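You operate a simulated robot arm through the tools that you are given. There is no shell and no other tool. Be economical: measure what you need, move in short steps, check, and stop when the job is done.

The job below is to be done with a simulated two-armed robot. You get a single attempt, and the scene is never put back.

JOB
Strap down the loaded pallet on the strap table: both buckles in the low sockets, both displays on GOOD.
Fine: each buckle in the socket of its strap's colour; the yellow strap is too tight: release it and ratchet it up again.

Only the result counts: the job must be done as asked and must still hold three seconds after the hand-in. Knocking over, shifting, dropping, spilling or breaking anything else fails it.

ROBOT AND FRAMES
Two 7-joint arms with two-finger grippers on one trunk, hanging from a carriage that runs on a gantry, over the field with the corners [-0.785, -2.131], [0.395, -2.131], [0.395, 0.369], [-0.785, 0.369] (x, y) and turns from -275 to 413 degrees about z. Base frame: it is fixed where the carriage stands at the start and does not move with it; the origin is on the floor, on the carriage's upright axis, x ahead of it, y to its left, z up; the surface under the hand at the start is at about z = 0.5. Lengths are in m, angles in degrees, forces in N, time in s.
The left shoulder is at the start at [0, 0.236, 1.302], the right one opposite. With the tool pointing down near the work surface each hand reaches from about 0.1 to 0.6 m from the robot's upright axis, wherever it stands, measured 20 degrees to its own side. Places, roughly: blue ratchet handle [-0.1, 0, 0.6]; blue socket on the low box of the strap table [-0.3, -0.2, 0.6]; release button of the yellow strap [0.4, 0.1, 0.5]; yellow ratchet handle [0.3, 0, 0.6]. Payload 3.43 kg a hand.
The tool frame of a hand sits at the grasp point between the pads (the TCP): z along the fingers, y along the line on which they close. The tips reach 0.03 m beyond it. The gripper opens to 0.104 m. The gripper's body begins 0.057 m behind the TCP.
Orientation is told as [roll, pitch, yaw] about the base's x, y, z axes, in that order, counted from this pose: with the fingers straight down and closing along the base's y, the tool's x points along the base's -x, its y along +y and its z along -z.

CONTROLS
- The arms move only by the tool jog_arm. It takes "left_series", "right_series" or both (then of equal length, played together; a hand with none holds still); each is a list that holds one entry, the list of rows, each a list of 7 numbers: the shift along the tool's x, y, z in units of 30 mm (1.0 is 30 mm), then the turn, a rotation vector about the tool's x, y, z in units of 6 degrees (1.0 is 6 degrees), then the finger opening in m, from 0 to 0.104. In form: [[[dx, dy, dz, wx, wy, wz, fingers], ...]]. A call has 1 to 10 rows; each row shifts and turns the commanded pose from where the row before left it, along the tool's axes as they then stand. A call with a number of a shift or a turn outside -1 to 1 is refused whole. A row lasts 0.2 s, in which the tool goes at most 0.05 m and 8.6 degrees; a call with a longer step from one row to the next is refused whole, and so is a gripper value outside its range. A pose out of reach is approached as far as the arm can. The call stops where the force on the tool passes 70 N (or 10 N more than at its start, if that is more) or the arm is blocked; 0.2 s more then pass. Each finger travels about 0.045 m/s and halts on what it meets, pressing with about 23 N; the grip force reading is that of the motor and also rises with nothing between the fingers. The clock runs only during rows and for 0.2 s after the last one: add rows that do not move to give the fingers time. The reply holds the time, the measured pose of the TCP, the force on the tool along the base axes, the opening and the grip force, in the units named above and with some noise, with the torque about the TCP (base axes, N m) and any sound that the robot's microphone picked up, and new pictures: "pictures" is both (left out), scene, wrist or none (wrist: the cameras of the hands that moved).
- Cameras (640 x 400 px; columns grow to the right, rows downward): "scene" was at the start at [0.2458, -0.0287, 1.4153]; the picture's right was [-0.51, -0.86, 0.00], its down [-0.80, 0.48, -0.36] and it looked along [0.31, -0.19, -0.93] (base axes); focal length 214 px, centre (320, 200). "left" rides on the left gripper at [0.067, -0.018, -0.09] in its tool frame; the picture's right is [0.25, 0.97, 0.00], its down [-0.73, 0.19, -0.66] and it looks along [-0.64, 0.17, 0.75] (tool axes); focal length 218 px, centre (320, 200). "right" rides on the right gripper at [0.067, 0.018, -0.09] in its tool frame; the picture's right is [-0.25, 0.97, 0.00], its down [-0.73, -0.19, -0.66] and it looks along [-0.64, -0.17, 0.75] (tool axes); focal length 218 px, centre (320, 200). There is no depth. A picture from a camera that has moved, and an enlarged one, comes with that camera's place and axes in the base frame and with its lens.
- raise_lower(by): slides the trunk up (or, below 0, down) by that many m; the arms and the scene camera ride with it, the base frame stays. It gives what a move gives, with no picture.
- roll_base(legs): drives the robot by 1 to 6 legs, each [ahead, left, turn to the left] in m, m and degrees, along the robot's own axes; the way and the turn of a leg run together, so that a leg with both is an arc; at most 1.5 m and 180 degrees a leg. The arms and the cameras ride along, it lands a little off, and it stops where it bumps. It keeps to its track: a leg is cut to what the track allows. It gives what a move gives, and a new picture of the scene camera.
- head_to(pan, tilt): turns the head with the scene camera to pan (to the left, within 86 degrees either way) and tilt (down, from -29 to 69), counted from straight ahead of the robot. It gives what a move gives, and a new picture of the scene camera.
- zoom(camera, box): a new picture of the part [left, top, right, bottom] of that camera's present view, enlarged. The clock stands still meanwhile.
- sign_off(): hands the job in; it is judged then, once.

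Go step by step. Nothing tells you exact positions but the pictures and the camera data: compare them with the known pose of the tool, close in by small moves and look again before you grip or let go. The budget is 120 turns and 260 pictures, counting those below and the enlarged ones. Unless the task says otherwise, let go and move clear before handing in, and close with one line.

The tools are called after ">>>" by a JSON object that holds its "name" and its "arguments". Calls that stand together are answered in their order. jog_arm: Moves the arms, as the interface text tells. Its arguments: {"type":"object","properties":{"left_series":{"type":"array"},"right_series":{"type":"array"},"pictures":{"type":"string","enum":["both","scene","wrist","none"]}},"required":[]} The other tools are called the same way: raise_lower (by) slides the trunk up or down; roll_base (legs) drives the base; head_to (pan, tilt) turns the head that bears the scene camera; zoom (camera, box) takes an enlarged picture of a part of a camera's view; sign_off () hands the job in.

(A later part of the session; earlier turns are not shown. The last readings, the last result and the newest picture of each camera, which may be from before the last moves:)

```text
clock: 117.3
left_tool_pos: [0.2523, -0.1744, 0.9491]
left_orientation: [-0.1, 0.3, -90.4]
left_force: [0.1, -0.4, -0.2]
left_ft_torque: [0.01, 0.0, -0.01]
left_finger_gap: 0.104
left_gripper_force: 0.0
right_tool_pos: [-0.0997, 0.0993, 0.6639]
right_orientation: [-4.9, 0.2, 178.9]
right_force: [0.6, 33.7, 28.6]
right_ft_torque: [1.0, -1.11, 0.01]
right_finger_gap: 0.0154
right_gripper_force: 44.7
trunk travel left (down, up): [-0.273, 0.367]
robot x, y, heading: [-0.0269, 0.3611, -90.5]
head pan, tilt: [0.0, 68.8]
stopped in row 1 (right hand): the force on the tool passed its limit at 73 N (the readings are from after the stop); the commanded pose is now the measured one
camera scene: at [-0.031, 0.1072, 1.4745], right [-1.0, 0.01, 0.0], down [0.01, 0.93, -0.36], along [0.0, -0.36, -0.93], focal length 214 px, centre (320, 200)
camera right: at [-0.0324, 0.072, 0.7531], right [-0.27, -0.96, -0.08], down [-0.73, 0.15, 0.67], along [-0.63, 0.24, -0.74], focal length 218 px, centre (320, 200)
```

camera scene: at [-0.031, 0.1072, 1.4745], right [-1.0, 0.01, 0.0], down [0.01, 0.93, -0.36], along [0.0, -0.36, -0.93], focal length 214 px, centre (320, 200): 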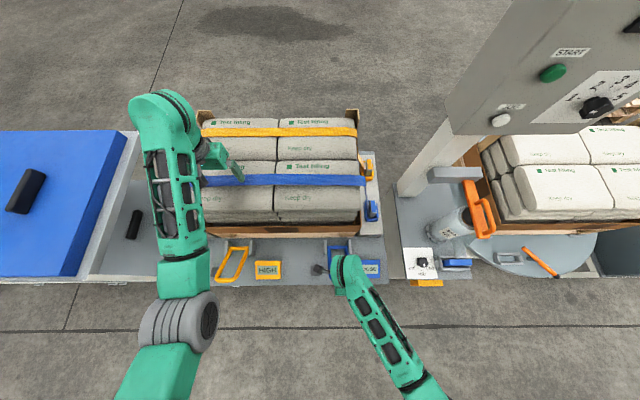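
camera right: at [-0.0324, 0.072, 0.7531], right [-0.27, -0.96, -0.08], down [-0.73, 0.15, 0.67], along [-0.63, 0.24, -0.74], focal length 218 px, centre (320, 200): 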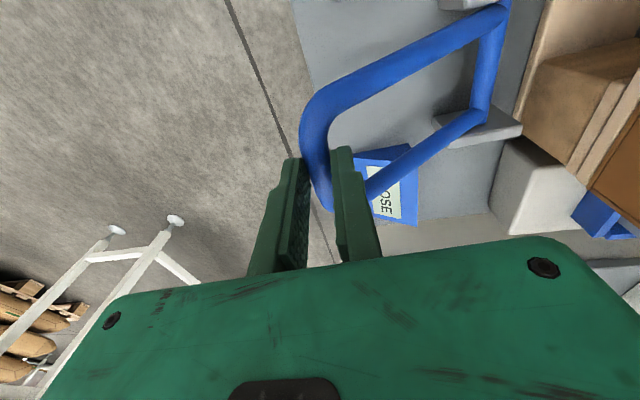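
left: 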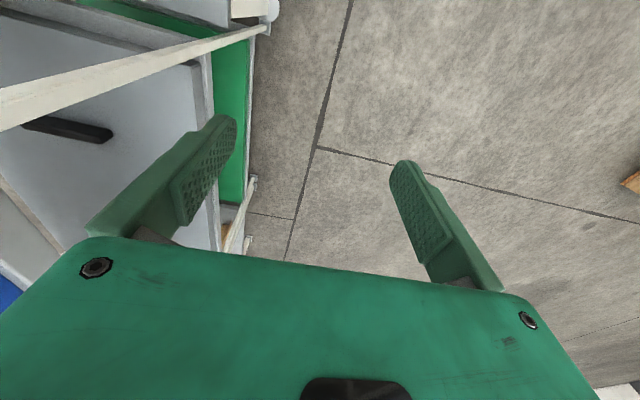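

Force spikes at once because of the preload; I release the bar to reset.

>>> {"name": "jog_arm", "arguments": {"right_series": [[[0, 0, 0, 0, 0, 0, 0.03], [0, 0, 0, 0, 0, 0, 0.05], [0, 0, 0, 0, 0, 0, 0.05], [0, 0, 0, 0.4, 0, 0, 0.05], [0, 0, 0, 0.4, 0, 0, 0.05]]], "pictures": "wrist"}}

>>> {"name": "zoom", "arguments": {"camera": "scene", "box": [290, 220, 410, 300]}}

```text
clock: 118.5
left_tool_pos: [0.2522, -0.1807, 0.9497]
left_orientation: [0.0, 0.0, -90.5]
left_force: [-0.1, 0.7, 0.2]
left_ft_torque: [0.01, -0.01, 0.01]
left_finger_gap: 0.1041
left_gripper_force: 0.1
right_tool_pos: [-0.0999, 0.0854, 0.6649]
right_orientation: [-8.6, 0.0, 179.0]
right_force: [-0.4, -0.4, 0.0]
right_ft_torque: [-0.02, 0.01, -0.02]
right_finger_gap: 0.0498
right_gripper_force: 0.1
trunk travel left (down, up): [-0.273, 0.367]
robot x, y, heading: [-0.0271, 0.3587, -90.3]
head pan, tilt: [0.0, 68.8]
camera right: at [-0.0323, 0.0532, 0.753], right [-0.27, -0.95, -0.14], down [-0.73, 0.1, 0.68], along [-0.63, 0.29, -0.72], focal length 218 px, centre (320, 200)
```

right: 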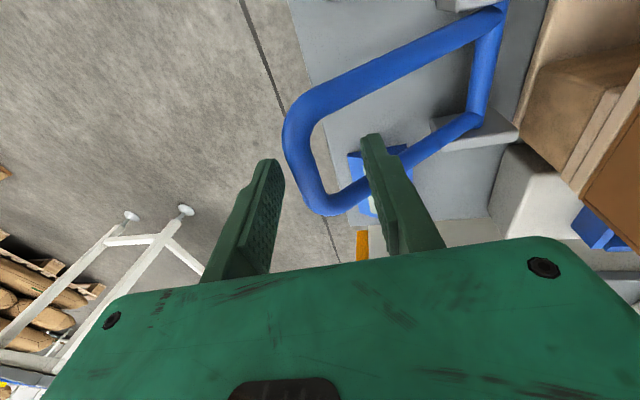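

```text
5.00 times, centred on (350, 260) of scene
camera zoom: at [-0.0308, 0.1024, 1.4753], right [-1.0, 0.01, 0.0], down [0.01, 0.93, -0.36], along [0.0, -0.36, -0.93], focal length 1072 px, centre (170, -100)
```

zoom: 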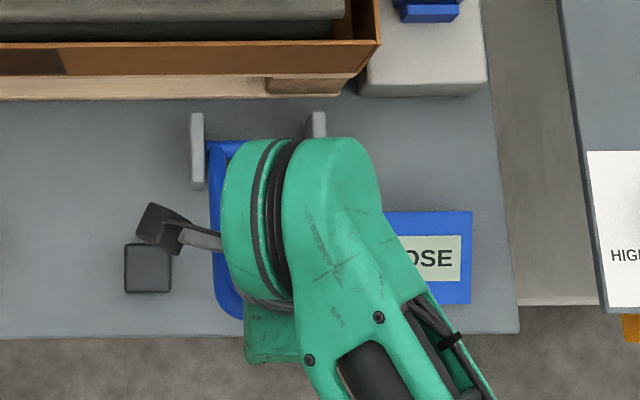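

The handle hasn't moved. I'll rather push it down with closed fingertips on the end bar; raise, straighten and close.

>>> {"name": "jog_arm", "arguments": {"right_series": [[[0, 0, -0.8, 0, 0, 0, 0.05], [0, 0, -0.9, -0.7, 0, 0, 0.05], [0, -0.2, -0.3, -0.73, 0, 0, 0.02], [0, 0, 0, 0, 0, 0, 0], [0, 0, 0, 0, 0, 0, 0], [0, 0, 0, 0, 0, 0, 0]]], "pictures": "wrist"}}

```text
clock: 120.0
left_tool_pos: [0.252, -0.1828, 0.9503]
left_orientation: [0.1, 0.0, -90.5]
left_force: [0.3, 1.1, -0.7]
left_ft_torque: [0.01, -0.01, -0.01]
left_finger_gap: 0.1042
left_gripper_force: 0.1
right_tool_pos: [-0.101, 0.0819, 0.7254]
right_orientation: [0.2, 0.2, 179.1]
right_force: [0.8, 0.2, 0.5]
right_ft_torque: [-0.02, 0.0, -0.02]
right_finger_gap: 0.0
right_gripper_force: 23.1
trunk travel left (down, up): [-0.273, 0.367]
robot x, y, heading: [-0.0285, 0.3585, -90.4]
head pan, tilt: [0.0, 68.8]
camera right: at [-0.033, 0.0633, 0.8164], right [-0.27, -0.96, 0.0], down [-0.73, 0.2, 0.66], along [-0.63, 0.17, -0.76], focal length 218 px, centre (320, 200)
```

right: 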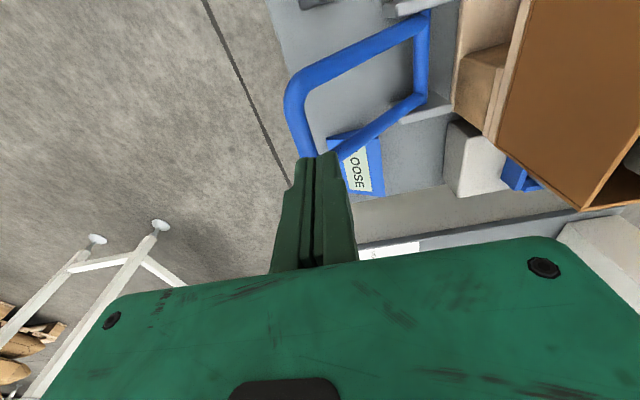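

>>> {"name": "jog_arm", "arguments": {"right_series": [[[0.15, -0.6, 0.3, 0, 0, 0, 0], [0, 0, 0.6, 0, 0, 0, 0], [0, 0, 0.25, 0, 0, 0, 0], [0, -0.3, 0.37, 0, 0, 0, 0], [0, -0.3, 0.37, 0, 0, 0, 0], [0, -0.23, 0.42, 0, 0, 0, 0], [0, -0.23, 0.42, 0, 0, 0, 0], [0, -0.17, 0.45, 0, 0, 0, 0], [0, -0.17, 0.45, 0, 0, 0, 0]]], "pictures": "both"}}

```text
clock: 122.0
left_tool_pos: [0.2529, -0.1819, 0.9494]
left_orientation: [0.0, 0.1, -90.6]
left_force: [-0.4, 0.2, -0.1]
left_ft_torque: [0.02, 0.03, 0.02]
left_finger_gap: 0.1039
left_gripper_force: 0.0
right_tool_pos: [-0.0942, 0.1438, 0.6162]
right_orientation: [0.0, 0.2, 179.1]
right_force: [0.6, -0.2, -0.2]
right_ft_torque: [-0.02, -0.01, -0.05]
right_finger_gap: 0.0002
right_gripper_force: 22.9
trunk travel left (down, up): [-0.273, 0.367]
robot x, y, heading: [-0.0252, 0.3584, -90.7]
head pan, tilt: [0.0, 68.8]
camera scene: at [-0.0308, 0.1025, 1.4753], right [-1.0, 0.01, 0.0], down [0.01, 0.93, -0.36], along [0.0, -0.36, -0.93], focal length 214 px, centre (320, 200)
camera right: at [-0.0272, 0.1245, 0.7074], right [-0.27, -0.96, 0.0], down [-0.73, 0.2, 0.66], along [-0.63, 0.18, -0.75], focal length 218 px, centre (320, 200)
```

scene: 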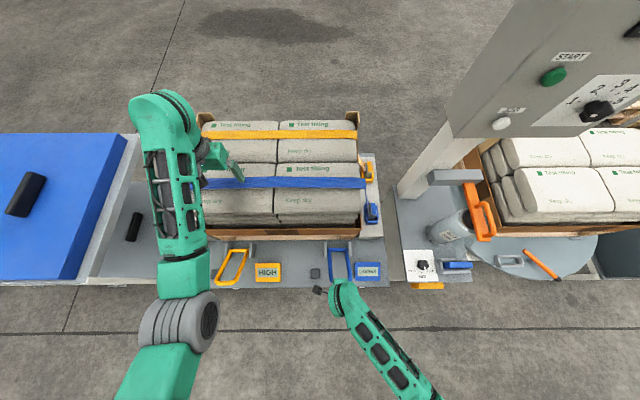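
right: 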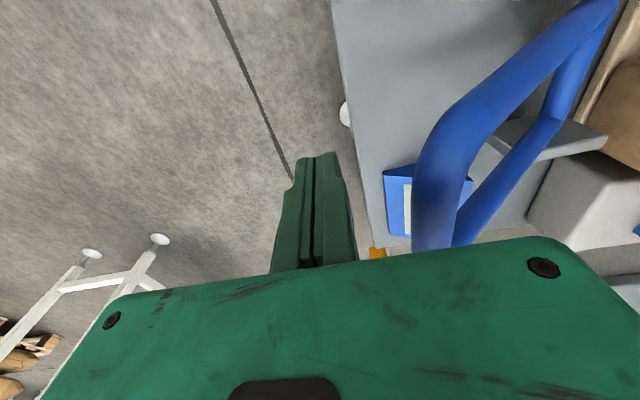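

The tips slid past the end. Check the display and handle.

>>> {"name": "zoom", "arguments": {"camera": "scene", "box": [290, 230, 410, 300]}}

```text
5.33 times, centred on (350, 265) of scene
camera zoom: at [-0.0308, 0.1025, 1.4753], right [-1.0, 0.01, 0.0], down [0.01, 0.93, -0.36], along [0.0, -0.36, -0.93], focal length 1144 px, centre (160, -147)
```

zoom: 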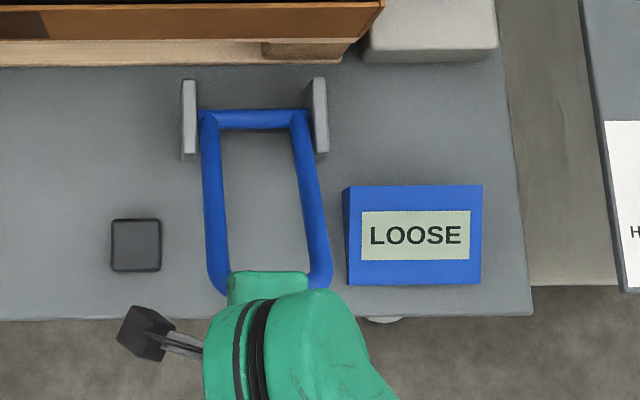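

The handle is still at rest. I try lifting it by pushing the bar toward -y from outside with closed fingers (no grip binding).

>>> {"name": "jog_arm", "arguments": {"right_series": [[[0, 0, -0.9, 0, 0, 0, 0], [0, 0.4, 0, 0, 0, 0, 0], [0, 0.4, 0, 0, 0, 0, 0], [0, 0.3, -0.2, 0, 0, 0, 0], [0, 0.3, -0.2, 0, 0, 0, 0], [0, 0.3, -0.2, 0, 0, 0, 0], [0, 0.3, -0.2, 0, 0, 0, 0]]], "pictures": "both"}}

```text
clock: 123.5
left_tool_pos: [0.2545, -0.1662, 0.9436]
left_orientation: [0.1, 0.7, -90.5]
left_force: [-0.1, 0.5, -0.3]
left_ft_torque: [-0.04, 0.0, 0.03]
left_finger_gap: 0.1038
left_gripper_force: 0.2
right_tool_pos: [-0.0975, 0.1157, 0.6546]
right_orientation: [-2.7, -0.4, 178.9]
right_force: [8.2, 56.8, -28.8]
right_ft_torque: [0.75, 0.0, 0.23]
right_finger_gap: 0.0001
right_gripper_force: 23.1
trunk travel left (down, up): [-0.273, 0.367]
robot x, y, heading: [-0.0298, 0.3599, -90.5]
head pan, tilt: [0.0, 68.8]
camera scene: at [-0.0293, 0.1115, 1.4723], right [-1.0, 0.01, 0.0], down [0.01, 0.94, -0.35], along [0.0, -0.35, -0.94], focal length 214 px, centre (320, 200)
camera right: at [-0.0295, 0.0916, 0.744], right [-0.27, -0.96, -0.04], down [-0.72, 0.17, 0.67], along [-0.64, 0.21, -0.74], focal length 218 px, centre (320, 200)
```

scene: 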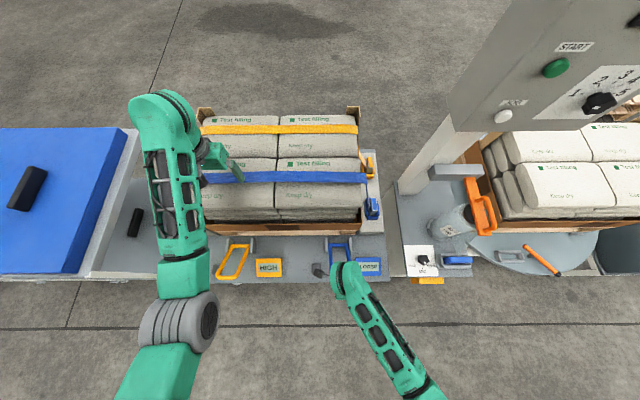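
right: 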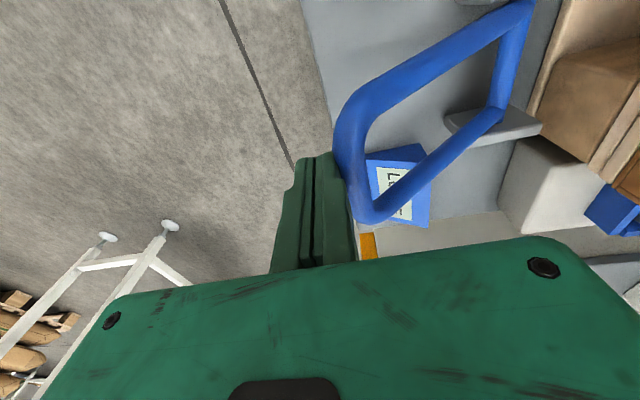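

Upper stop is firm (57 N, no motion), so I must pull it down. I back off and regrip the bar, then rotate the hand together with the handle.

>>> {"name": "jog_arm", "arguments": {"right_series": [[[0, -0.9, 0, 0, 0, 0, 0], [0, -0.9, 0, 0, 0, 0, 0], [0, 0, -0.9, 0, 0, 0, 0.03], [0, 0, -0.9, 0, 0, 0, 0.05], [0, 0, -0.4, 0, 0, 0, 0.05], [0, 0.7, 0, 0, 0, 0, 0.05], [0, 0.6, 0, 0, 0, 0, 0.05]]], "pictures": "wrist"}}

```text
clock: 125.2
left_tool_pos: [0.2525, -0.1809, 0.95]
left_orientation: [0.1, -0.1, -90.5]
left_force: [0.4, 0.2, 0.3]
left_ft_torque: [0.0, 0.02, -0.03]
left_finger_gap: 0.104
left_gripper_force: 0.1
right_tool_pos: [-0.0952, 0.0973, 0.7327]
right_orientation: [0.2, 0.1, 179.1]
right_force: [0.8, 0.1, -0.1]
right_ft_torque: [0.02, -0.01, -0.03]
right_finger_gap: 0.0502
right_gripper_force: 0.0
trunk travel left (down, up): [-0.273, 0.367]
robot x, y, heading: [-0.0281, 0.3565, -90.7]
head pan, tilt: [0.0, 68.8]
camera right: at [-0.0276, 0.0782, 0.8244], right [-0.27, -0.96, 0.0], down [-0.73, 0.2, 0.66], along [-0.63, 0.17, -0.76], focal length 218 px, centre (320, 200)
```

right: 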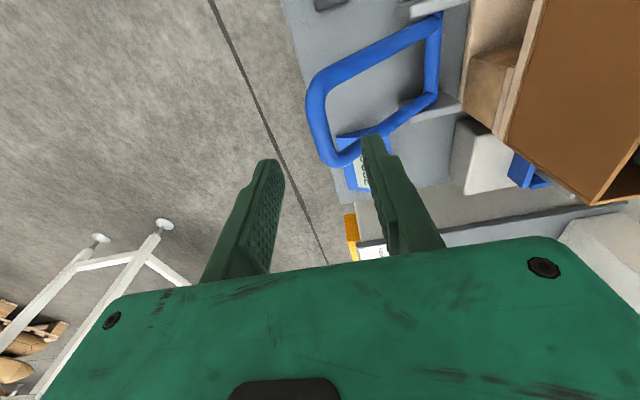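

>>> {"name": "jog_arm", "arguments": {"right_series": [[[0, 0, 0.9, 0, 0, 0, 0.05], [0, 0, 0.9, 0, 0, 0, 0.05], [0, 0, 0.85, 0, 0, 0, 0.05], [0, 0, 0, 0, 0, 0, 0.03], [0, 0, 0, 0, 0, 0, 0], [0, 0, 0, 0, 0, 0, 0], [0, 0, 0, 0, 0, 0, 0]]], "pictures": "none"}}

>>> {"name": "jog_arm", "arguments": {"right_series": [[[0, -0.22, 0.23, -0.5, 0, 0, 0], [0, -0.22, 0.23, -0.5, 0, 0, 0], [0, -0.22, 0.23, -0.5, 0, 0, 0], [0, -0.22, 0.23, -0.5, 0, 0, 0]]], "pictures": "wrist"}}

```text
clock: 126.8
left_tool_pos: [0.2526, -0.1804, 0.9494]
left_orientation: [0.0, 0.0, -90.6]
left_force: [0.5, 0.2, 0.3]
left_ft_torque: [0.0, 0.04, -0.02]
left_finger_gap: 0.1039
left_gripper_force: 0.1
right_tool_pos: [-0.0939, 0.0986, 0.6518]
right_orientation: [0.0, 0.0, 179.2]
right_force: [1.5, 3.0, -5.2]
right_ft_torque: [-0.09, -0.02, -0.3]
right_finger_gap: 0.0169
right_gripper_force: 44.6
trunk travel left (down, up): [-0.273, 0.367]
robot x, y, heading: [-0.0269, 0.3597, -90.4]
head pan, tilt: [0.0, 68.8]
```

```text
clock: 127.8
left_tool_pos: [0.2523, -0.1834, 0.951]
left_orientation: [0.1, 0.1, -90.4]
left_force: [0.5, 0.1, 0.7]
left_ft_torque: [0.01, -0.04, 0.01]
left_finger_gap: 0.1041
left_gripper_force: 0.0
right_tool_pos: [-0.0945, 0.1182, 0.626]
right_orientation: [12.5, 0.2, 179.2]
right_force: [1.5, -7.0, -1.1]
right_ft_torque: [-0.16, 0.27, -0.49]
right_finger_gap: 0.0168
right_gripper_force: 45.7
trunk travel left (down, up): [-0.273, 0.367]
robot x, y, heading: [-0.0248, 0.3573, -90.6]
head pan, tilt: [0.0, 68.8]
camera right: at [-0.0268, 0.1185, 0.7182], right [-0.27, -0.94, 0.21], down [-0.73, 0.34, 0.6], along [-0.63, 0.01, -0.77], focal length 218 px, centre (320, 200)
```

right: 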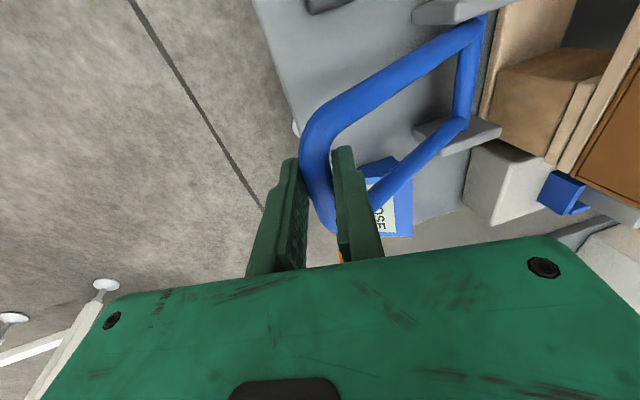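

The handle swings down freely. Continue to the lower stop.

>>> {"name": "jog_arm", "arguments": {"right_series": [[[0, -0.22, 0.23, -0.5, 0, 0, 0], [0, -0.22, 0.23, -0.5, 0, 0, 0], [0, -0.22, 0.23, -0.5, 0, 0, 0], [0, -0.22, 0.23, -0.5, 0, 0, 0], [0, -0.22, 0.23, -0.5, 0, 0, 0], [0, -0.22, 0.23, -0.5, 0, 0, 0]]], "pictures": "both"}}

```text
clock: 129.2
left_tool_pos: [0.2517, -0.186, 0.9513]
left_orientation: [0.1, -0.2, -90.5]
left_force: [0.1, 0.2, 1.6]
left_ft_torque: [0.0, 0.0, 0.02]
left_finger_gap: 0.1039
left_gripper_force: 0.0
right_tool_pos: [-0.0937, 0.1392, 0.5725]
right_orientation: [30.4, 0.1, 179.0]
right_force: [-1.2, -19.5, -1.0]
right_ft_torque: [-0.19, 0.3, -0.7]
right_finger_gap: 0.0166
right_gripper_force: 45.3
trunk travel left (down, up): [-0.273, 0.367]
robot x, y, heading: [-0.0273, 0.3581, -90.2]
head pan, tilt: [0.0, 68.8]
camera scene: at [-0.031, 0.0994, 1.4763], right [-1.0, 0.01, 0.0], down [0.01, 0.93, -0.37], along [0.0, -0.37, -0.93], focal length 214 px, centre (320, 200)
camera right: at [-0.0264, 0.1676, 0.6601], right [-0.27, -0.83, 0.49], down [-0.72, 0.51, 0.47], along [-0.64, -0.23, -0.74], focal length 218 px, centre (320, 200)
```

scene: 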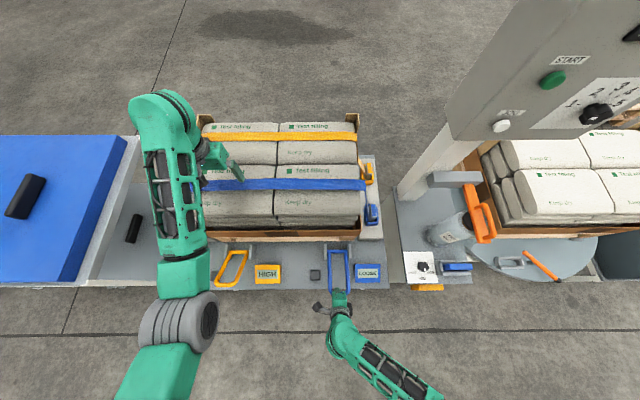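
right: 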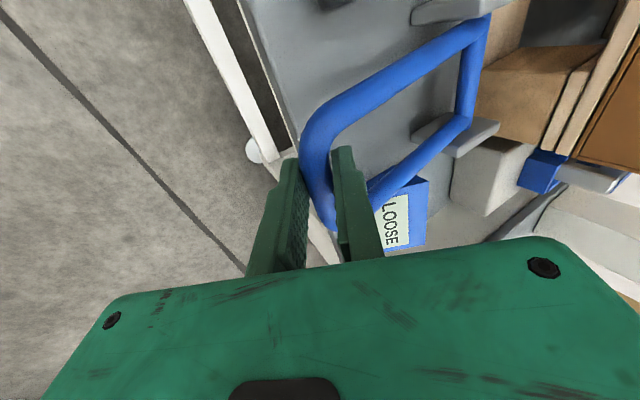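

>>> {"name": "jog_arm", "arguments": {"right_series": [[[0, -0.1, 0.34, -0.5, 0, 0, 0], [0, -0.1, 0.34, -0.5, 0, 0, 0], [0, -0.22, 0.23, -0.5, 0, 0, 0]]], "pictures": "wrist"}}

```text
clock: 129.9
left_tool_pos: [0.2539, -0.1804, 0.9488]
left_orientation: [-0.1, 0.1, -90.4]
left_force: [0.0, -0.1, -0.3]
left_ft_torque: [-0.02, 0.03, 0.02]
left_finger_gap: 0.1042
left_gripper_force: 0.1
right_tool_pos: [-0.0948, 0.1427, 0.5408]
right_orientation: [39.0, 0.0, 179.0]
right_force: [2.7, 6.4, 9.6]
right_ft_torque: [0.24, 0.08, -0.76]
right_finger_gap: 0.0164
right_gripper_force: 44.6
trunk travel left (down, up): [-0.273, 0.367]
robot x, y, heading: [-0.0253, 0.3572, -90.3]
head pan, tilt: [0.0, 68.8]
camera right: at [-0.0264, 0.1837, 0.6241], right [-0.27, -0.75, 0.61], down [-0.72, 0.57, 0.39], along [-0.64, -0.33, -0.69], focal length 218 px, centre (320, 200)
```

right: 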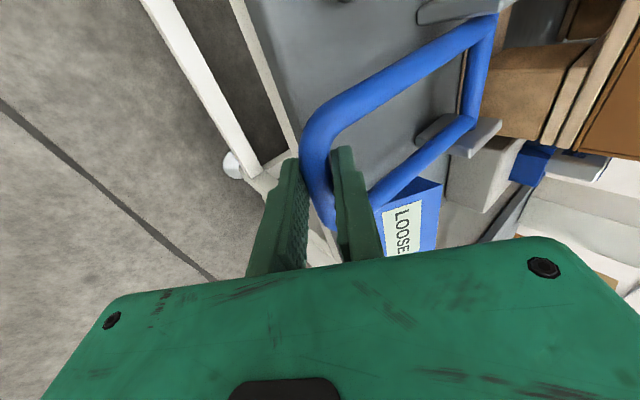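

Nearly horizontal. One bit more, then bring it back up while listening.

>>> {"name": "jog_arm", "arguments": {"right_series": [[[0, -0.2, 0.24, -0.5, 0, 0, 0], [0, 0.22, -0.23, 0.5, 0, 0, 0], [0, 0.22, -0.23, 0.5, 0, 0, 0], [0, 0.22, -0.23, 0.5, 0, 0, 0], [0, 0.22, -0.23, 0.5, 0, 0, 0]]], "pictures": "wrist"}}

>>> {"name": "jog_arm", "arguments": {"right_series": [[[0, 0.22, -0.23, 0.5, 0, 0, 0], [0, 0.22, -0.23, 0.5, 0, 0, 0], [0, 0.22, -0.23, 0.5, 0, 0, 0], [0, 0.22, -0.23, 0.5, 0, 0, 0], [0, 0.22, -0.23, 0.5, 0, 0, 0], [0, 0.22, -0.23, 0.5, 0, 0, 0], [0, 0.18, -0.2, 0.4, 0, 0, 0]]], "pictures": "wrist"}}

```text
clock: 131.2
left_tool_pos: [0.2513, -0.1821, 0.9497]
left_orientation: [0.0, 0.0, -90.5]
left_force: [-0.2, 0.2, -0.2]
left_ft_torque: [-0.01, 0.02, -0.05]
left_finger_gap: 0.1041
left_gripper_force: 0.0
right_tool_pos: [-0.0974, 0.1379, 0.5715]
right_orientation: [30.0, 0.0, 179.1]
right_force: [-2.1, -0.9, 0.8]
right_ft_torque: [0.32, 0.7, -0.75]
right_finger_gap: 0.0158
right_gripper_force: 44.7
trunk travel left (down, up): [-0.273, 0.367]
robot x, y, heading: [-0.0261, 0.3519, -90.6]
head pan, tilt: [0.0, 68.8]
camera right: at [-0.0281, 0.1656, 0.6587], right [-0.27, -0.83, 0.48], down [-0.72, 0.51, 0.47], along [-0.64, -0.22, -0.74], focal length 218 px, centre (320, 200)
```

right: 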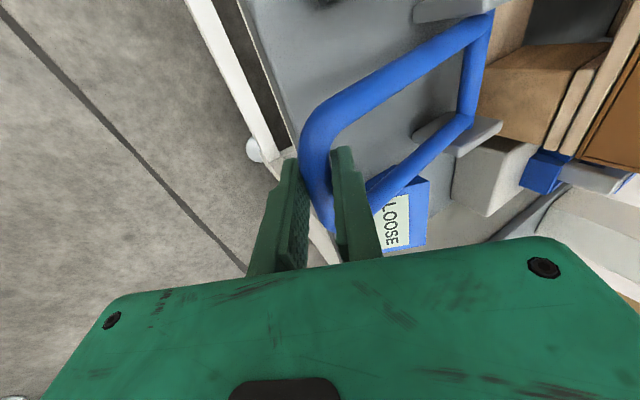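

```text
clock: 132.8
left_tool_pos: [0.2512, -0.1806, 0.9495]
left_orientation: [0.0, 0.2, -90.5]
left_force: [0.4, 0.3, 0.2]
left_ft_torque: [0.0, -0.03, -0.01]
left_finger_gap: 0.1038
left_gripper_force: 0.1
right_tool_pos: [-0.0971, 0.1138, 0.6307]
right_orientation: [9.7, 0.0, 179.2]
right_force: [-1.6, 2.8, 1.3]
right_ft_torque: [0.25, 0.87, -0.31]
right_finger_gap: 0.0157
right_gripper_force: 44.9
trunk travel left (down, up): [-0.273, 0.367]
robot x, y, heading: [-0.0212, 0.3578, -90.6]
head pan, tilt: [0.0, 68.8]
camera right: at [-0.0288, 0.109, 0.7237], right [-0.27, -0.95, 0.16], down [-0.73, 0.31, 0.61], along [-0.63, 0.05, -0.77], focal length 218 px, centre (320, 200)
```

right: 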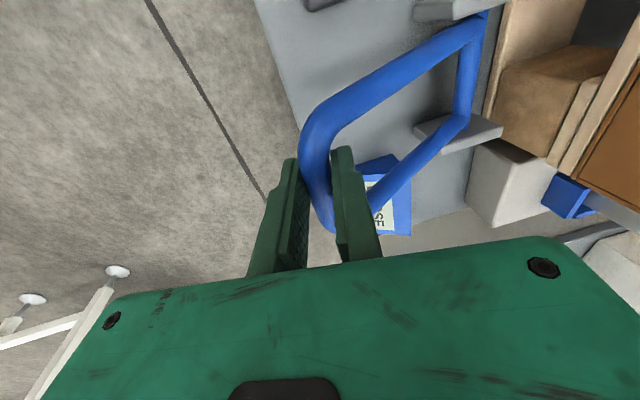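

>>> {"name": "jog_arm", "arguments": {"right_series": [[[0, 0.22, -0.23, 0.5, 0, 0, 0], [0, 0.22, -0.23, 0.5, 0, 0, 0], [0, 0.22, -0.23, 0.5, 0, 0, 0], [0, 0.1, -0.1, 0.2, 0, 0, 0]]], "pictures": "scene"}}

>>> {"name": "zoom", "arguments": {"camera": "scene", "box": [290, 230, 410, 300]}}

```text
clock: 133.8
left_tool_pos: [0.2528, -0.1801, 0.9485]
left_orientation: [0.2, 0.1, -90.6]
left_force: [0.3, 0.6, -0.8]
left_ft_torque: [0.01, 0.0, 0.0]
left_finger_gap: 0.1041
left_gripper_force: 0.1
right_tool_pos: [-0.097, 0.0977, 0.6522]
right_orientation: [-1.1, -0.2, 179.2]
right_force: [1.9, 2.4, -37.1]
right_ft_torque: [0.04, -0.02, 0.8]
right_finger_gap: 0.016
right_gripper_force: 44.5
trunk travel left (down, up): [-0.273, 0.367]
robot x, y, heading: [-0.0289, 0.36, -90.5]
head pan, tilt: [0.0, 68.8]
camera scene: at [-0.0302, 0.1034, 1.4742], right [-1.0, 0.01, 0.0], down [0.01, 0.93, -0.36], along [0.0, -0.36, -0.93], focal length 214 px, centre (320, 200)
```

scene: 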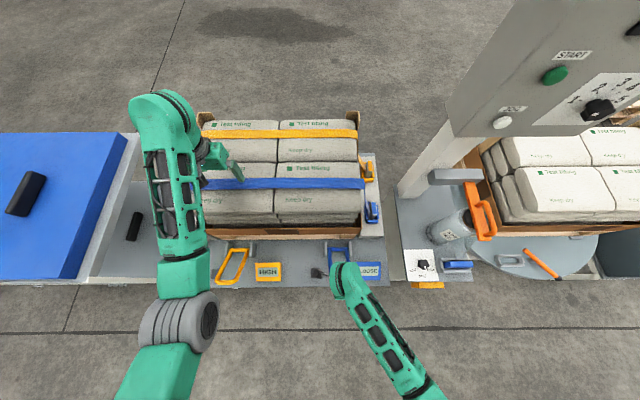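

```text
5.33 times, centred on (350, 265) of scene
camera zoom: at [-0.0302, 0.1034, 1.4742], right [-1.0, 0.01, 0.0], down [0.01, 0.93, -0.36], along [0.0, -0.36, -0.93], focal length 1144 px, centre (160, -147)
```

zoom: 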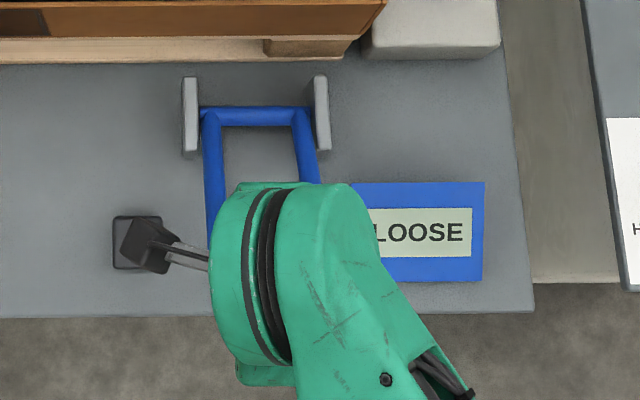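

Still LOOSE after one stroke. Make a second, fuller stroke to the hard lower stop.

>>> {"name": "jog_arm", "arguments": {"right_series": [[[0, -0.41, 0.48, -1, 0, 0, 0], [0, -0.41, 0.48, -1, 0, 0, 0], [0, -0.41, 0.48, -1, 0, 0, 0], [0, -0.41, 0.48, -1, 0, 0, 0], [0, -0.41, 0.48, -1, 0, 0, 0], [0, -0.41, 0.48, -1, 0, 0, 0], [0, -0.22, 0.23, -0.5, 0, 0, 0], [0, -0.22, 0.23, -0.5, 0, 0, 0], [0, -0.22, 0.23, -0.5, 0, 0, 0]]], "pictures": "wrist"}}

```text
clock: 135.7
left_tool_pos: [0.2452, -0.1799, 0.9488]
left_orientation: [-0.2, 0.1, -90.6]
left_force: [-0.7, 0.3, 0.0]
left_ft_torque: [-0.01, -0.01, 0.04]
left_finger_gap: 0.1038
left_gripper_force: 0.1
right_tool_pos: [-0.0968, 0.1416, 0.5369]
right_orientation: [44.1, 0.4, 178.9]
right_force: [-18.7, 10.1, 45.9]
right_ft_torque: [-0.26, 0.79, -0.42]
right_finger_gap: 0.0154
right_gripper_force: 44.8
trunk travel left (down, up): [-0.273, 0.367]
robot x, y, heading: [-0.0273, 0.3581, -90.4]
head pan, tilt: [0.0, 68.8]
stopped in row 9 (right hand): the force on the tool passed its limit at 119 N (the readings are from after the stop); the commanded pose is now the measured one
camera right: at [-0.0281, 0.1893, 0.6163], right [-0.27, -0.69, 0.67], down [-0.72, 0.61, 0.33], along [-0.64, -0.39, -0.66], focal length 218 px, centre (320, 200)
```

right: 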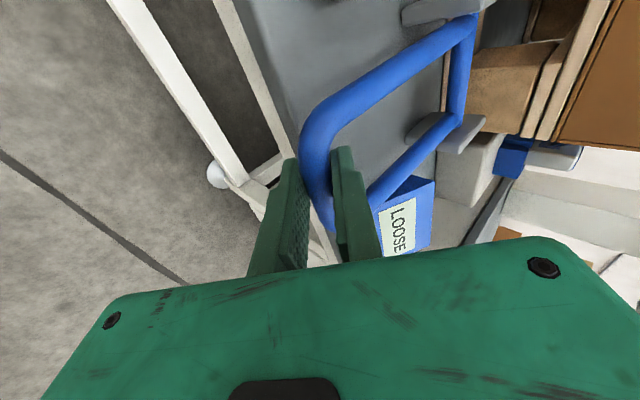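

Lower stop reached. Up again and see.

>>> {"name": "jog_arm", "arguments": {"right_series": [[[0, 0.22, -0.23, 0.5, 0, 0, 0], [0, 0.41, -0.47, 1, 0, 0, 0], [0, 0.41, -0.47, 1, 0, 0, 0], [0, 0.41, -0.47, 1, 0, 0, 0], [0, 0.42, -0.47, 1, 0, 0, 0], [0, 0.43, -0.46, 1, 0, 0, 0], [0, 0.43, -0.46, 1, 0, 0, 0], [0, 0.3, -0.3, 0.65, 0, 0, 0], [0, 0, 0, 0, 0, 0, 0]]], "pictures": "wrist"}}

```text
clock: 137.7
left_tool_pos: [0.2475, -0.1837, 0.9514]
left_orientation: [-0.2, -0.1, -90.6]
left_force: [-0.6, -0.1, 0.2]
left_ft_torque: [-0.04, 0.0, 0.0]
left_finger_gap: 0.1039
left_gripper_force: 0.1
right_tool_pos: [-0.0963, 0.0984, 0.6615]
right_orientation: [1.2, 0.1, 179.0]
right_force: [-20.0, -20.6, -38.8]
right_ft_torque: [-0.22, 0.53, -0.26]
right_finger_gap: 0.0157
right_gripper_force: 44.9
trunk travel left (down, up): [-0.273, 0.367]
robot x, y, heading: [-0.028, 0.3581, -90.8]
head pan, tilt: [0.0, 68.8]
camera right: at [-0.029, 0.0813, 0.7528], right [-0.27, -0.96, 0.02], down [-0.73, 0.22, 0.65], along [-0.63, 0.16, -0.76], focal length 218 px, centre (320, 200)
```

right: 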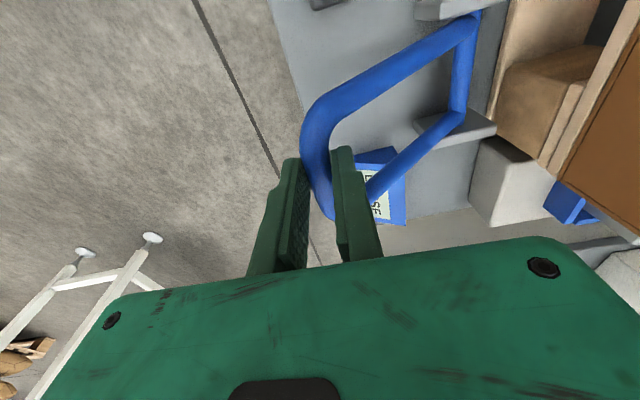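

>>> {"name": "zoom", "arguments": {"camera": "scene", "box": [280, 160, 420, 300]}}

```text
2.86 times, centred on (350, 230) of scene
camera zoom: at [-0.0338, 0.1008, 1.4758], right [-1.0, 0.01, 0.0], down [0.01, 0.93, -0.36], along [-0.01, -0.36, -0.93], focal length 613 px, centre (234, 114)
```

zoom: 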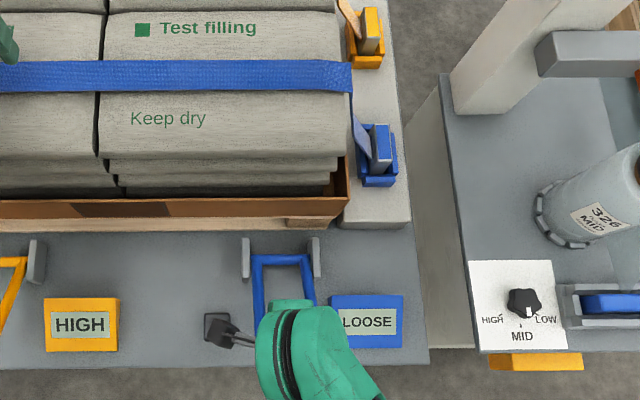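

Still LOOSE; I keep pumping with full strokes.

>>> {"name": "jog_arm", "arguments": {"right_series": [[[0, -0.41, 0.5, -1, 0, 0, 0], [0, -0.41, 0.48, -1, 0, 0, 0], [0, -0.41, 0.48, -1, 0, 0, 0], [0, -0.41, 0.48, -1, 0, 0, 0], [0, -0.41, 0.48, -1, 0, 0, 0], [0, -0.41, 0.48, -1, 0, 0, 0], [0, -0.35, 0.4, -0.8, 0, 0, 0], [0, 0, 0, 0, 0, 0, 0]]], "pictures": "wrist"}}

>>> {"name": "jog_arm", "arguments": {"right_series": [[[0, 0.41, -0.48, 1, 0, 0, 0], [0, 0.41, -0.48, 1, 0, 0, 0], [0, 0.41, -0.48, 1, 0, 0, 0], [0, 0.41, -0.48, 1, 0, 0, 0], [0, 0.41, -0.48, 1, 0, 0, 0], [0, 0.41, -0.48, 1, 0, 0, 0], [0, 0.35, -0.38, 0.8, 0, 0, 0], [0, 0, 0, 0, 0, 0, 0]]], "pictures": "wrist"}}

```text
clock: 139.5
left_tool_pos: [0.244, -0.1815, 0.948]
left_orientation: [-0.3, 0.1, -90.6]
left_force: [0.4, 0.6, 0.2]
left_ft_torque: [-0.01, 0.01, 0.01]
left_finger_gap: 0.1039
left_gripper_force: 0.2
right_tool_pos: [-0.0945, 0.1481, 0.5465]
right_orientation: [42.2, 0.5, 179.0]
right_force: [-28.3, 11.0, 59.4]
right_ft_torque: [-0.9, -0.24, -0.16]
right_finger_gap: 0.0155
right_gripper_force: 45.0
trunk travel left (down, up): [-0.273, 0.367]
robot x, y, heading: [-0.0242, 0.3612, -90.7]
head pan, tilt: [0.0, 68.8]
camera right: at [-0.0279, 0.1945, 0.6268], right [-0.27, -0.71, 0.65], down [-0.72, 0.6, 0.35], along [-0.64, -0.37, -0.68], focal length 218 px, centre (320, 200)
```

right: 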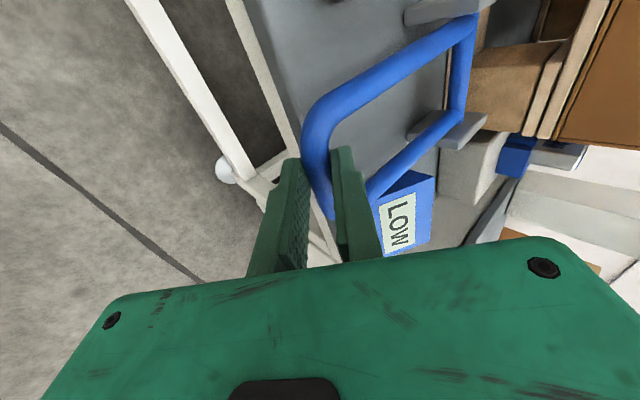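

```text
clock: 141.3
left_tool_pos: [0.2478, -0.1911, 0.952]
left_orientation: [-0.2, -0.4, -90.5]
left_force: [0.3, 0.8, -0.7]
left_ft_torque: [0.01, -0.01, 0.02]
left_finger_gap: 0.1043
left_gripper_force: 0.1
right_tool_pos: [-0.0964, 0.0998, 0.6675]
right_orientation: [2.3, 0.1, 179.4]
right_force: [-17.6, -45.7, -36.4]
right_ft_torque: [-0.84, 0.36, -0.58]
right_finger_gap: 0.016
right_gripper_force: 45.0
trunk travel left (down, up): [-0.273, 0.367]
robot x, y, heading: [-0.0288, 0.3568, -90.3]
head pan, tilt: [0.0, 68.8]
camera right: at [-0.0291, 0.0844, 0.7587], right [-0.26, -0.96, 0.04], down [-0.73, 0.22, 0.65], along [-0.63, 0.14, -0.76], focal length 218 px, centre (320, 200)
```

right: 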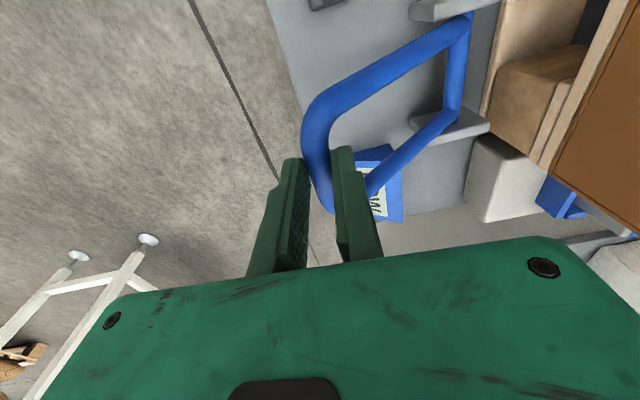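

LOW now, so it works. Correct the accumulated offset and make another stroke.

>>> {"name": "jog_arm", "arguments": {"right_series": [[[-0.15, 0.3, 0.25, 0, 0, 0, 0], [0, -0.41, 0.48, -1, 0, 0, 0], [0, -0.41, 0.48, -1, 0, 0, 0], [0, -0.41, 0.48, -1, 0, 0, 0], [0, -0.41, 0.48, -1, 0, 0, 0], [0, -0.41, 0.48, -1, 0, 0, 0], [0, -0.41, 0.48, -1, 0, 0, 0], [0, -0.3, 0.33, -0.7, 0, 0, 0], [0, 0, 0, 0, 0, 0, 0]]], "pictures": "wrist"}}

```text
clock: 143.3
left_tool_pos: [0.2456, -0.1814, 0.9485]
left_orientation: [-0.1, 0.0, -90.6]
left_force: [-0.2, -0.9, -0.8]
left_ft_torque: [-0.01, -0.04, 0.01]
left_finger_gap: 0.1038
left_gripper_force: 0.1
right_tool_pos: [-0.0971, 0.1496, 0.5483]
right_orientation: [42.1, 0.9, 179.0]
right_force: [-19.4, 6.2, 50.0]
right_ft_torque: [-0.63, 1.18, -0.56]
right_finger_gap: 0.0158
right_gripper_force: 44.6
trunk travel left (down, up): [-0.273, 0.367]
robot x, y, heading: [-0.0302, 0.3557, -90.7]
head pan, tilt: [0.0, 68.8]
stopped in row 9 (right hand): the force on the tool passed its limit at 76 N (the readings are from after the stop); the commanded pose is now the measured one
camera right: at [-0.0291, 0.1951, 0.6281], right [-0.27, -0.71, 0.65], down [-0.72, 0.59, 0.35], along [-0.63, -0.37, -0.68], focal length 218 px, centre (320, 200)
```

right: 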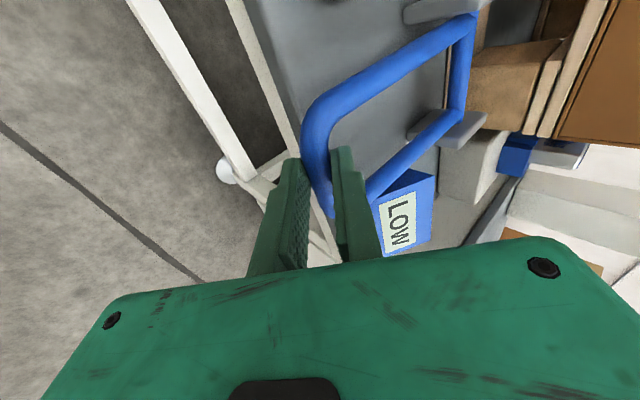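

Refined the arc (radius 0.162 m, pivot y≈-0.011). Up and down again with it.

>>> {"name": "jog_arm", "arguments": {"right_series": [[[0, 0.416, -0.381, 1, 0, 0, 0], [0, 0.416, -0.381, 1, 0, 0, 0], [0, 0.416, -0.381, 1, 0, 0, 0], [0, 0.416, -0.381, 1, 0, 0, 0], [0, 0.416, -0.381, 1, 0, 0, 0], [0, 0.416, -0.381, 1, 0, 0, 0], [0, 0.416, -0.381, 1, 0, 0, 0], [0, 0, 0, 0, 0, 0, 0]]], "pictures": "none"}}

>>> {"name": "jog_arm", "arguments": {"right_series": [[[0, -0.416, 0.381, -1, 0, 0, 0], [0, -0.416, 0.381, -1, 0, 0, 0], [0, -0.416, 0.381, -1, 0, 0, 0], [0, -0.416, 0.381, -1, 0, 0, 0], [0, -0.416, 0.381, -1, 0, 0, 0], [0, -0.416, 0.381, -1, 0, 0, 0], [0, -0.416, 0.381, -1, 0, 0, 0], [0, 0, 0, 0, 0, 0, 0]]], "pictures": "wrist"}}

```text
clock: 145.1
left_tool_pos: [0.2465, -0.1796, 0.9487]
left_orientation: [-0.2, 0.1, -90.6]
left_force: [0.1, -0.2, 0.3]
left_ft_torque: [0.01, 0.0, 0.0]
left_finger_gap: 0.1039
left_gripper_force: 0.1
right_tool_pos: [-0.0971, 0.1047, 0.6535]
right_orientation: [-0.2, 1.0, 179.1]
right_force: [-19.3, 8.9, 17.7]
right_ft_torque: [-0.31, -0.67, -0.4]
right_finger_gap: 0.0155
right_gripper_force: 44.5
trunk travel left (down, up): [-0.273, 0.367]
robot x, y, heading: [-0.0255, 0.3569, -90.7]
head pan, tilt: [0.0, 68.8]
```

```text
clock: 146.9
left_tool_pos: [0.2471, -0.1902, 0.9531]
left_orientation: [-0.1, -0.4, -90.5]
left_force: [0.1, 0.7, 0.0]
left_ft_torque: [-0.01, 0.0, 0.0]
left_finger_gap: 0.104
left_gripper_force: 0.1
right_tool_pos: [-0.0974, 0.1502, 0.5524]
right_orientation: [42.3, 0.7, 179.0]
right_force: [-14.4, -34.5, 2.5]
right_ft_torque: [-0.31, 0.88, -0.84]
right_finger_gap: 0.0157
right_gripper_force: 44.9
trunk travel left (down, up): [-0.273, 0.367]
robot x, y, heading: [-0.0269, 0.3566, -90.9]
head pan, tilt: [0.0, 68.8]
camera right: at [-0.0285, 0.1958, 0.6323], right [-0.27, -0.71, 0.65], down [-0.72, 0.6, 0.35], along [-0.63, -0.37, -0.68], focal length 218 px, centre (320, 200)
```

right: 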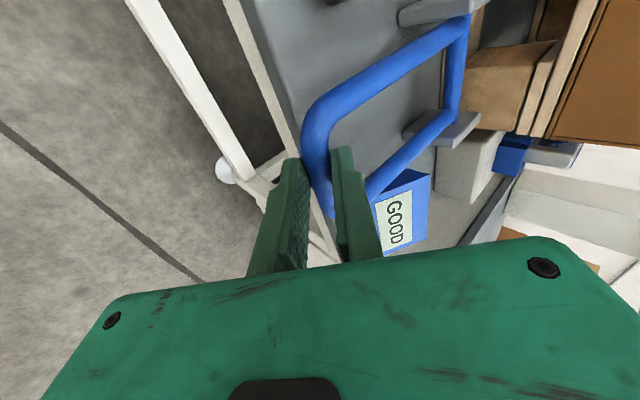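

GOOD on blue. Ease the pull, open, and withdraw the hand.

>>> {"name": "jog_arm", "arguments": {"right_series": [[[0, 0.3, 0.27, 0, 0, 0, 0], [0, 0, 0, 0, 0, 0, 0.03], [0, 0, 0, 0, 0, 0, 0.06], [0, 0, 0, 0, 0, 0, 0.06], [0, 0, -0.7, 0, 0, 0, 0.06], [0, 0, -0.9, 0, 0, 0, 0.06], [0, 0, -0.9, 0, 0, 0, 0.06], [0, 0, -0.9, 0, 0, 0, 0.06]]], "pictures": "both"}}

>>> {"name": "zoom", "arguments": {"camera": "scene", "box": [280, 160, 420, 300]}}

```text
clock: 148.7
left_tool_pos: [0.2508, -0.1818, 0.9503]
left_orientation: [0.0, 0.0, -90.6]
left_force: [0.0, -0.5, 0.0]
left_ft_torque: [0.0, -0.05, -0.01]
left_finger_gap: 0.1041
left_gripper_force: 0.1
right_tool_pos: [-0.0909, 0.2169, 0.6278]
right_orientation: [41.8, 1.0, 179.1]
right_force: [0.3, -0.5, -0.4]
right_ft_torque: [0.01, 0.0, 0.03]
right_finger_gap: 0.0599
right_gripper_force: 0.1
trunk travel left (down, up): [-0.273, 0.367]
robot x, y, heading: [-0.028, 0.3578, -90.8]
head pan, tilt: [0.0, 68.8]
camera scene: at [-0.0319, 0.1024, 1.4754], right [-1.0, 0.01, 0.0], down [0.01, 0.93, -0.36], along [0.0, -0.36, -0.93], focal length 214 px, centre (320, 200)
camera right: at [-0.0232, 0.2612, 0.7084], right [-0.28, -0.72, 0.64], down [-0.73, 0.59, 0.35], along [-0.63, -0.37, -0.68], focal length 218 px, centre (320, 200)
```

scene: 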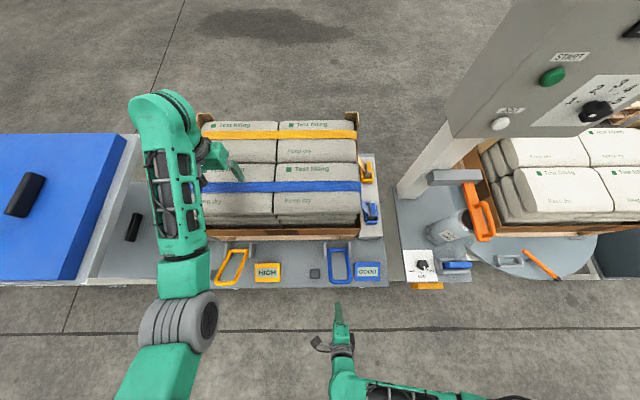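
right: 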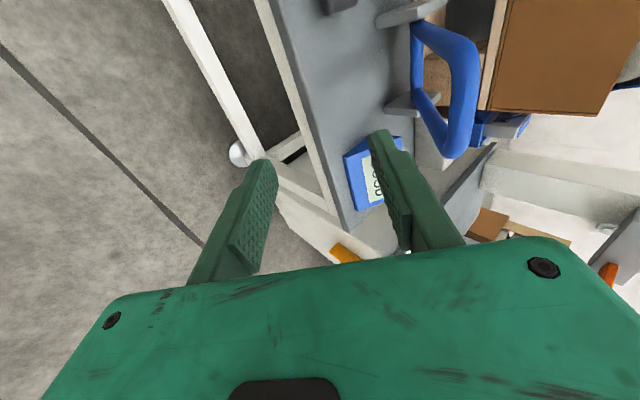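

```text
2.86 times, centred on (350, 230) of scene
camera zoom: at [-0.0319, 0.1024, 1.4754], right [-1.0, 0.01, 0.0], down [0.01, 0.93, -0.36], along [0.0, -0.36, -0.93], focal length 613 px, centre (234, 114)
```

zoom: 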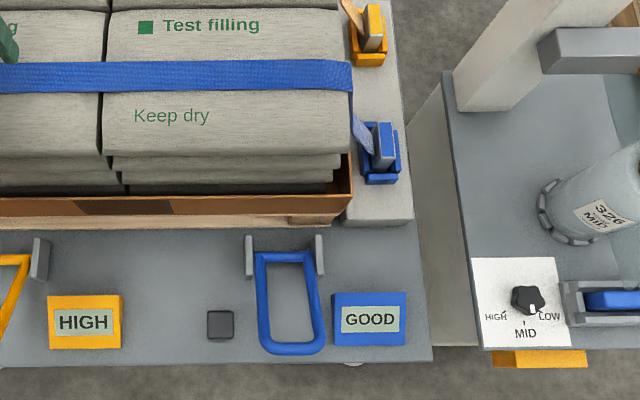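

Blue stays on GOOD. Now the yellow side: straighten the right hand, raise the left arm for clearance over the blue table, then shift the robot 0.41 m to +x.

>>> {"name": "jog_arm", "arguments": {"left_series": [[[0, 0, -0.7, 0, 0, 0, 0.104], [0, 0, -0.7, 0, 0, 0, 0.104], [0, 0, -0.7, 0, 0, 0, 0.104], [0, 0, -0.7, 0, 0, 0, 0.104], [0, 0, -0.7, 0, 0, 0, 0.104], [0, 0, -0.7, 0, 0, 0, 0.104], [0, 0, -0.7, 0, 0, 0, 0.104]]], "right_series": [[[0, 0, -0.6, 1, 0, 0, 0.04], [0, 0.1, -0.6, 1, 0, 0, 0.02], [0, 0.2, -0.6, 1, 0, 0, 0], [0, 0.3, -0.6, 1, 0, 0, 0], [0, 0.3, -0.6, 1, 0, 0, 0], [0, 0.3, -0.6, 1, 0, 0, 0], [0, 0.3, -0.6, 1, 0, 0, 0]]], "pictures": "none"}}

>>> {"name": "roll_base", "arguments": {"legs": [[0, 0.414, 0]]}}

>>> {"name": "zoom", "arguments": {"camera": "scene", "box": [280, 210, 420, 310]}}

>>> {"name": "zoom", "arguments": {"camera": "right", "box": [0, 0, 640, 400]}}

```text
clock: 150.3
left_tool_pos: [0.2509, -0.1809, 1.0984]
left_orientation: [-0.1, -0.1, -90.6]
left_force: [0.1, 0.4, -0.5]
left_ft_torque: [0.0, 0.02, 0.01]
left_finger_gap: 0.1038
left_gripper_force: 0.0
right_tool_pos: [-0.0917, 0.2227, 0.7525]
right_orientation: [-0.3, 1.3, 179.2]
right_force: [0.1, -0.4, -0.5]
right_ft_torque: [-0.01, 0.03, -0.02]
right_finger_gap: 0.0
right_gripper_force: 23.2
trunk travel left (down, up): [-0.273, 0.367]
robot x, y, heading: [-0.0288, 0.3602, -90.8]
head pan, tilt: [0.0, 68.8]
```

```text
clock: 152.8
left_tool_pos: [0.6631, -0.1861, 1.0982]
left_orientation: [0.0, 0.0, -90.7]
left_force: [0.0, -0.2, -0.6]
left_ft_torque: [0.03, 0.04, 0.02]
left_finger_gap: 0.1041
left_gripper_force: 0.1
right_tool_pos: [0.3214, 0.2188, 0.7524]
right_orientation: [-0.1, 1.2, 179.0]
right_force: [0.4, 1.1, 0.2]
right_ft_torque: [0.0, -0.01, 0.03]
right_finger_gap: 0.0
right_gripper_force: 23.3
trunk travel left (down, up): [-0.273, 0.367]
robot x, y, heading: [0.3876, 0.3536, -90.8]
head pan, tilt: [0.0, 68.8]
camera scene: at [0.3818, 0.0979, 1.4753], right [-1.0, 0.01, 0.0], down [0.01, 0.93, -0.36], along [0.0, -0.36, -0.93], focal length 214 px, centre (320, 200)
```

scene: 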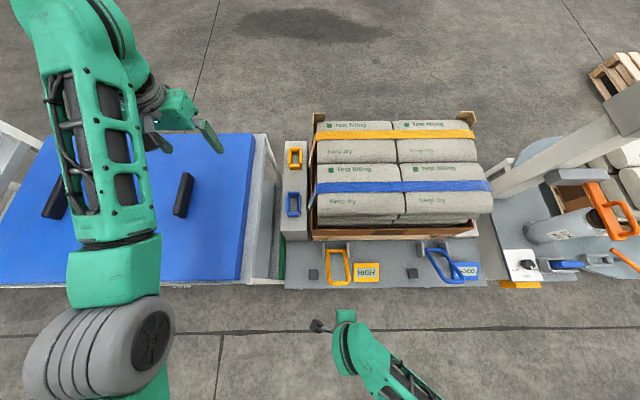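

```text
4.00 times, centred on (350, 260) of scene
camera zoom: at [0.3818, 0.0979, 1.4753], right [-1.0, 0.01, 0.0], down [0.01, 0.93, -0.36], along [0.0, -0.36, -0.93], focal length 858 px, centre (200, -40)
```

zoom: 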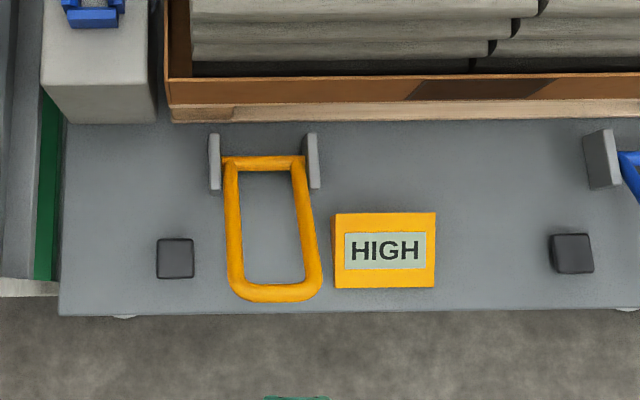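

```text
1.00 times, centred on (320, 200) of right (not enlarged: the box is as wide or as high as the picture)
camera zoom: at [0.3871, 0.2007, 0.8447], right [-0.27, -0.96, -0.01], down [-0.74, 0.2, 0.64], along [-0.62, 0.18, -0.77], focal length 218 px, centre (320, 200)
```

zoom: 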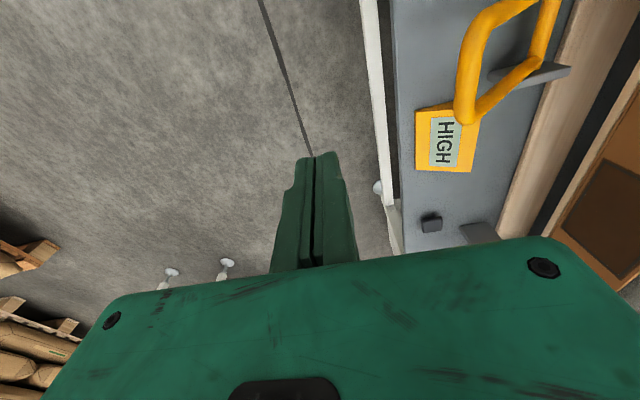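

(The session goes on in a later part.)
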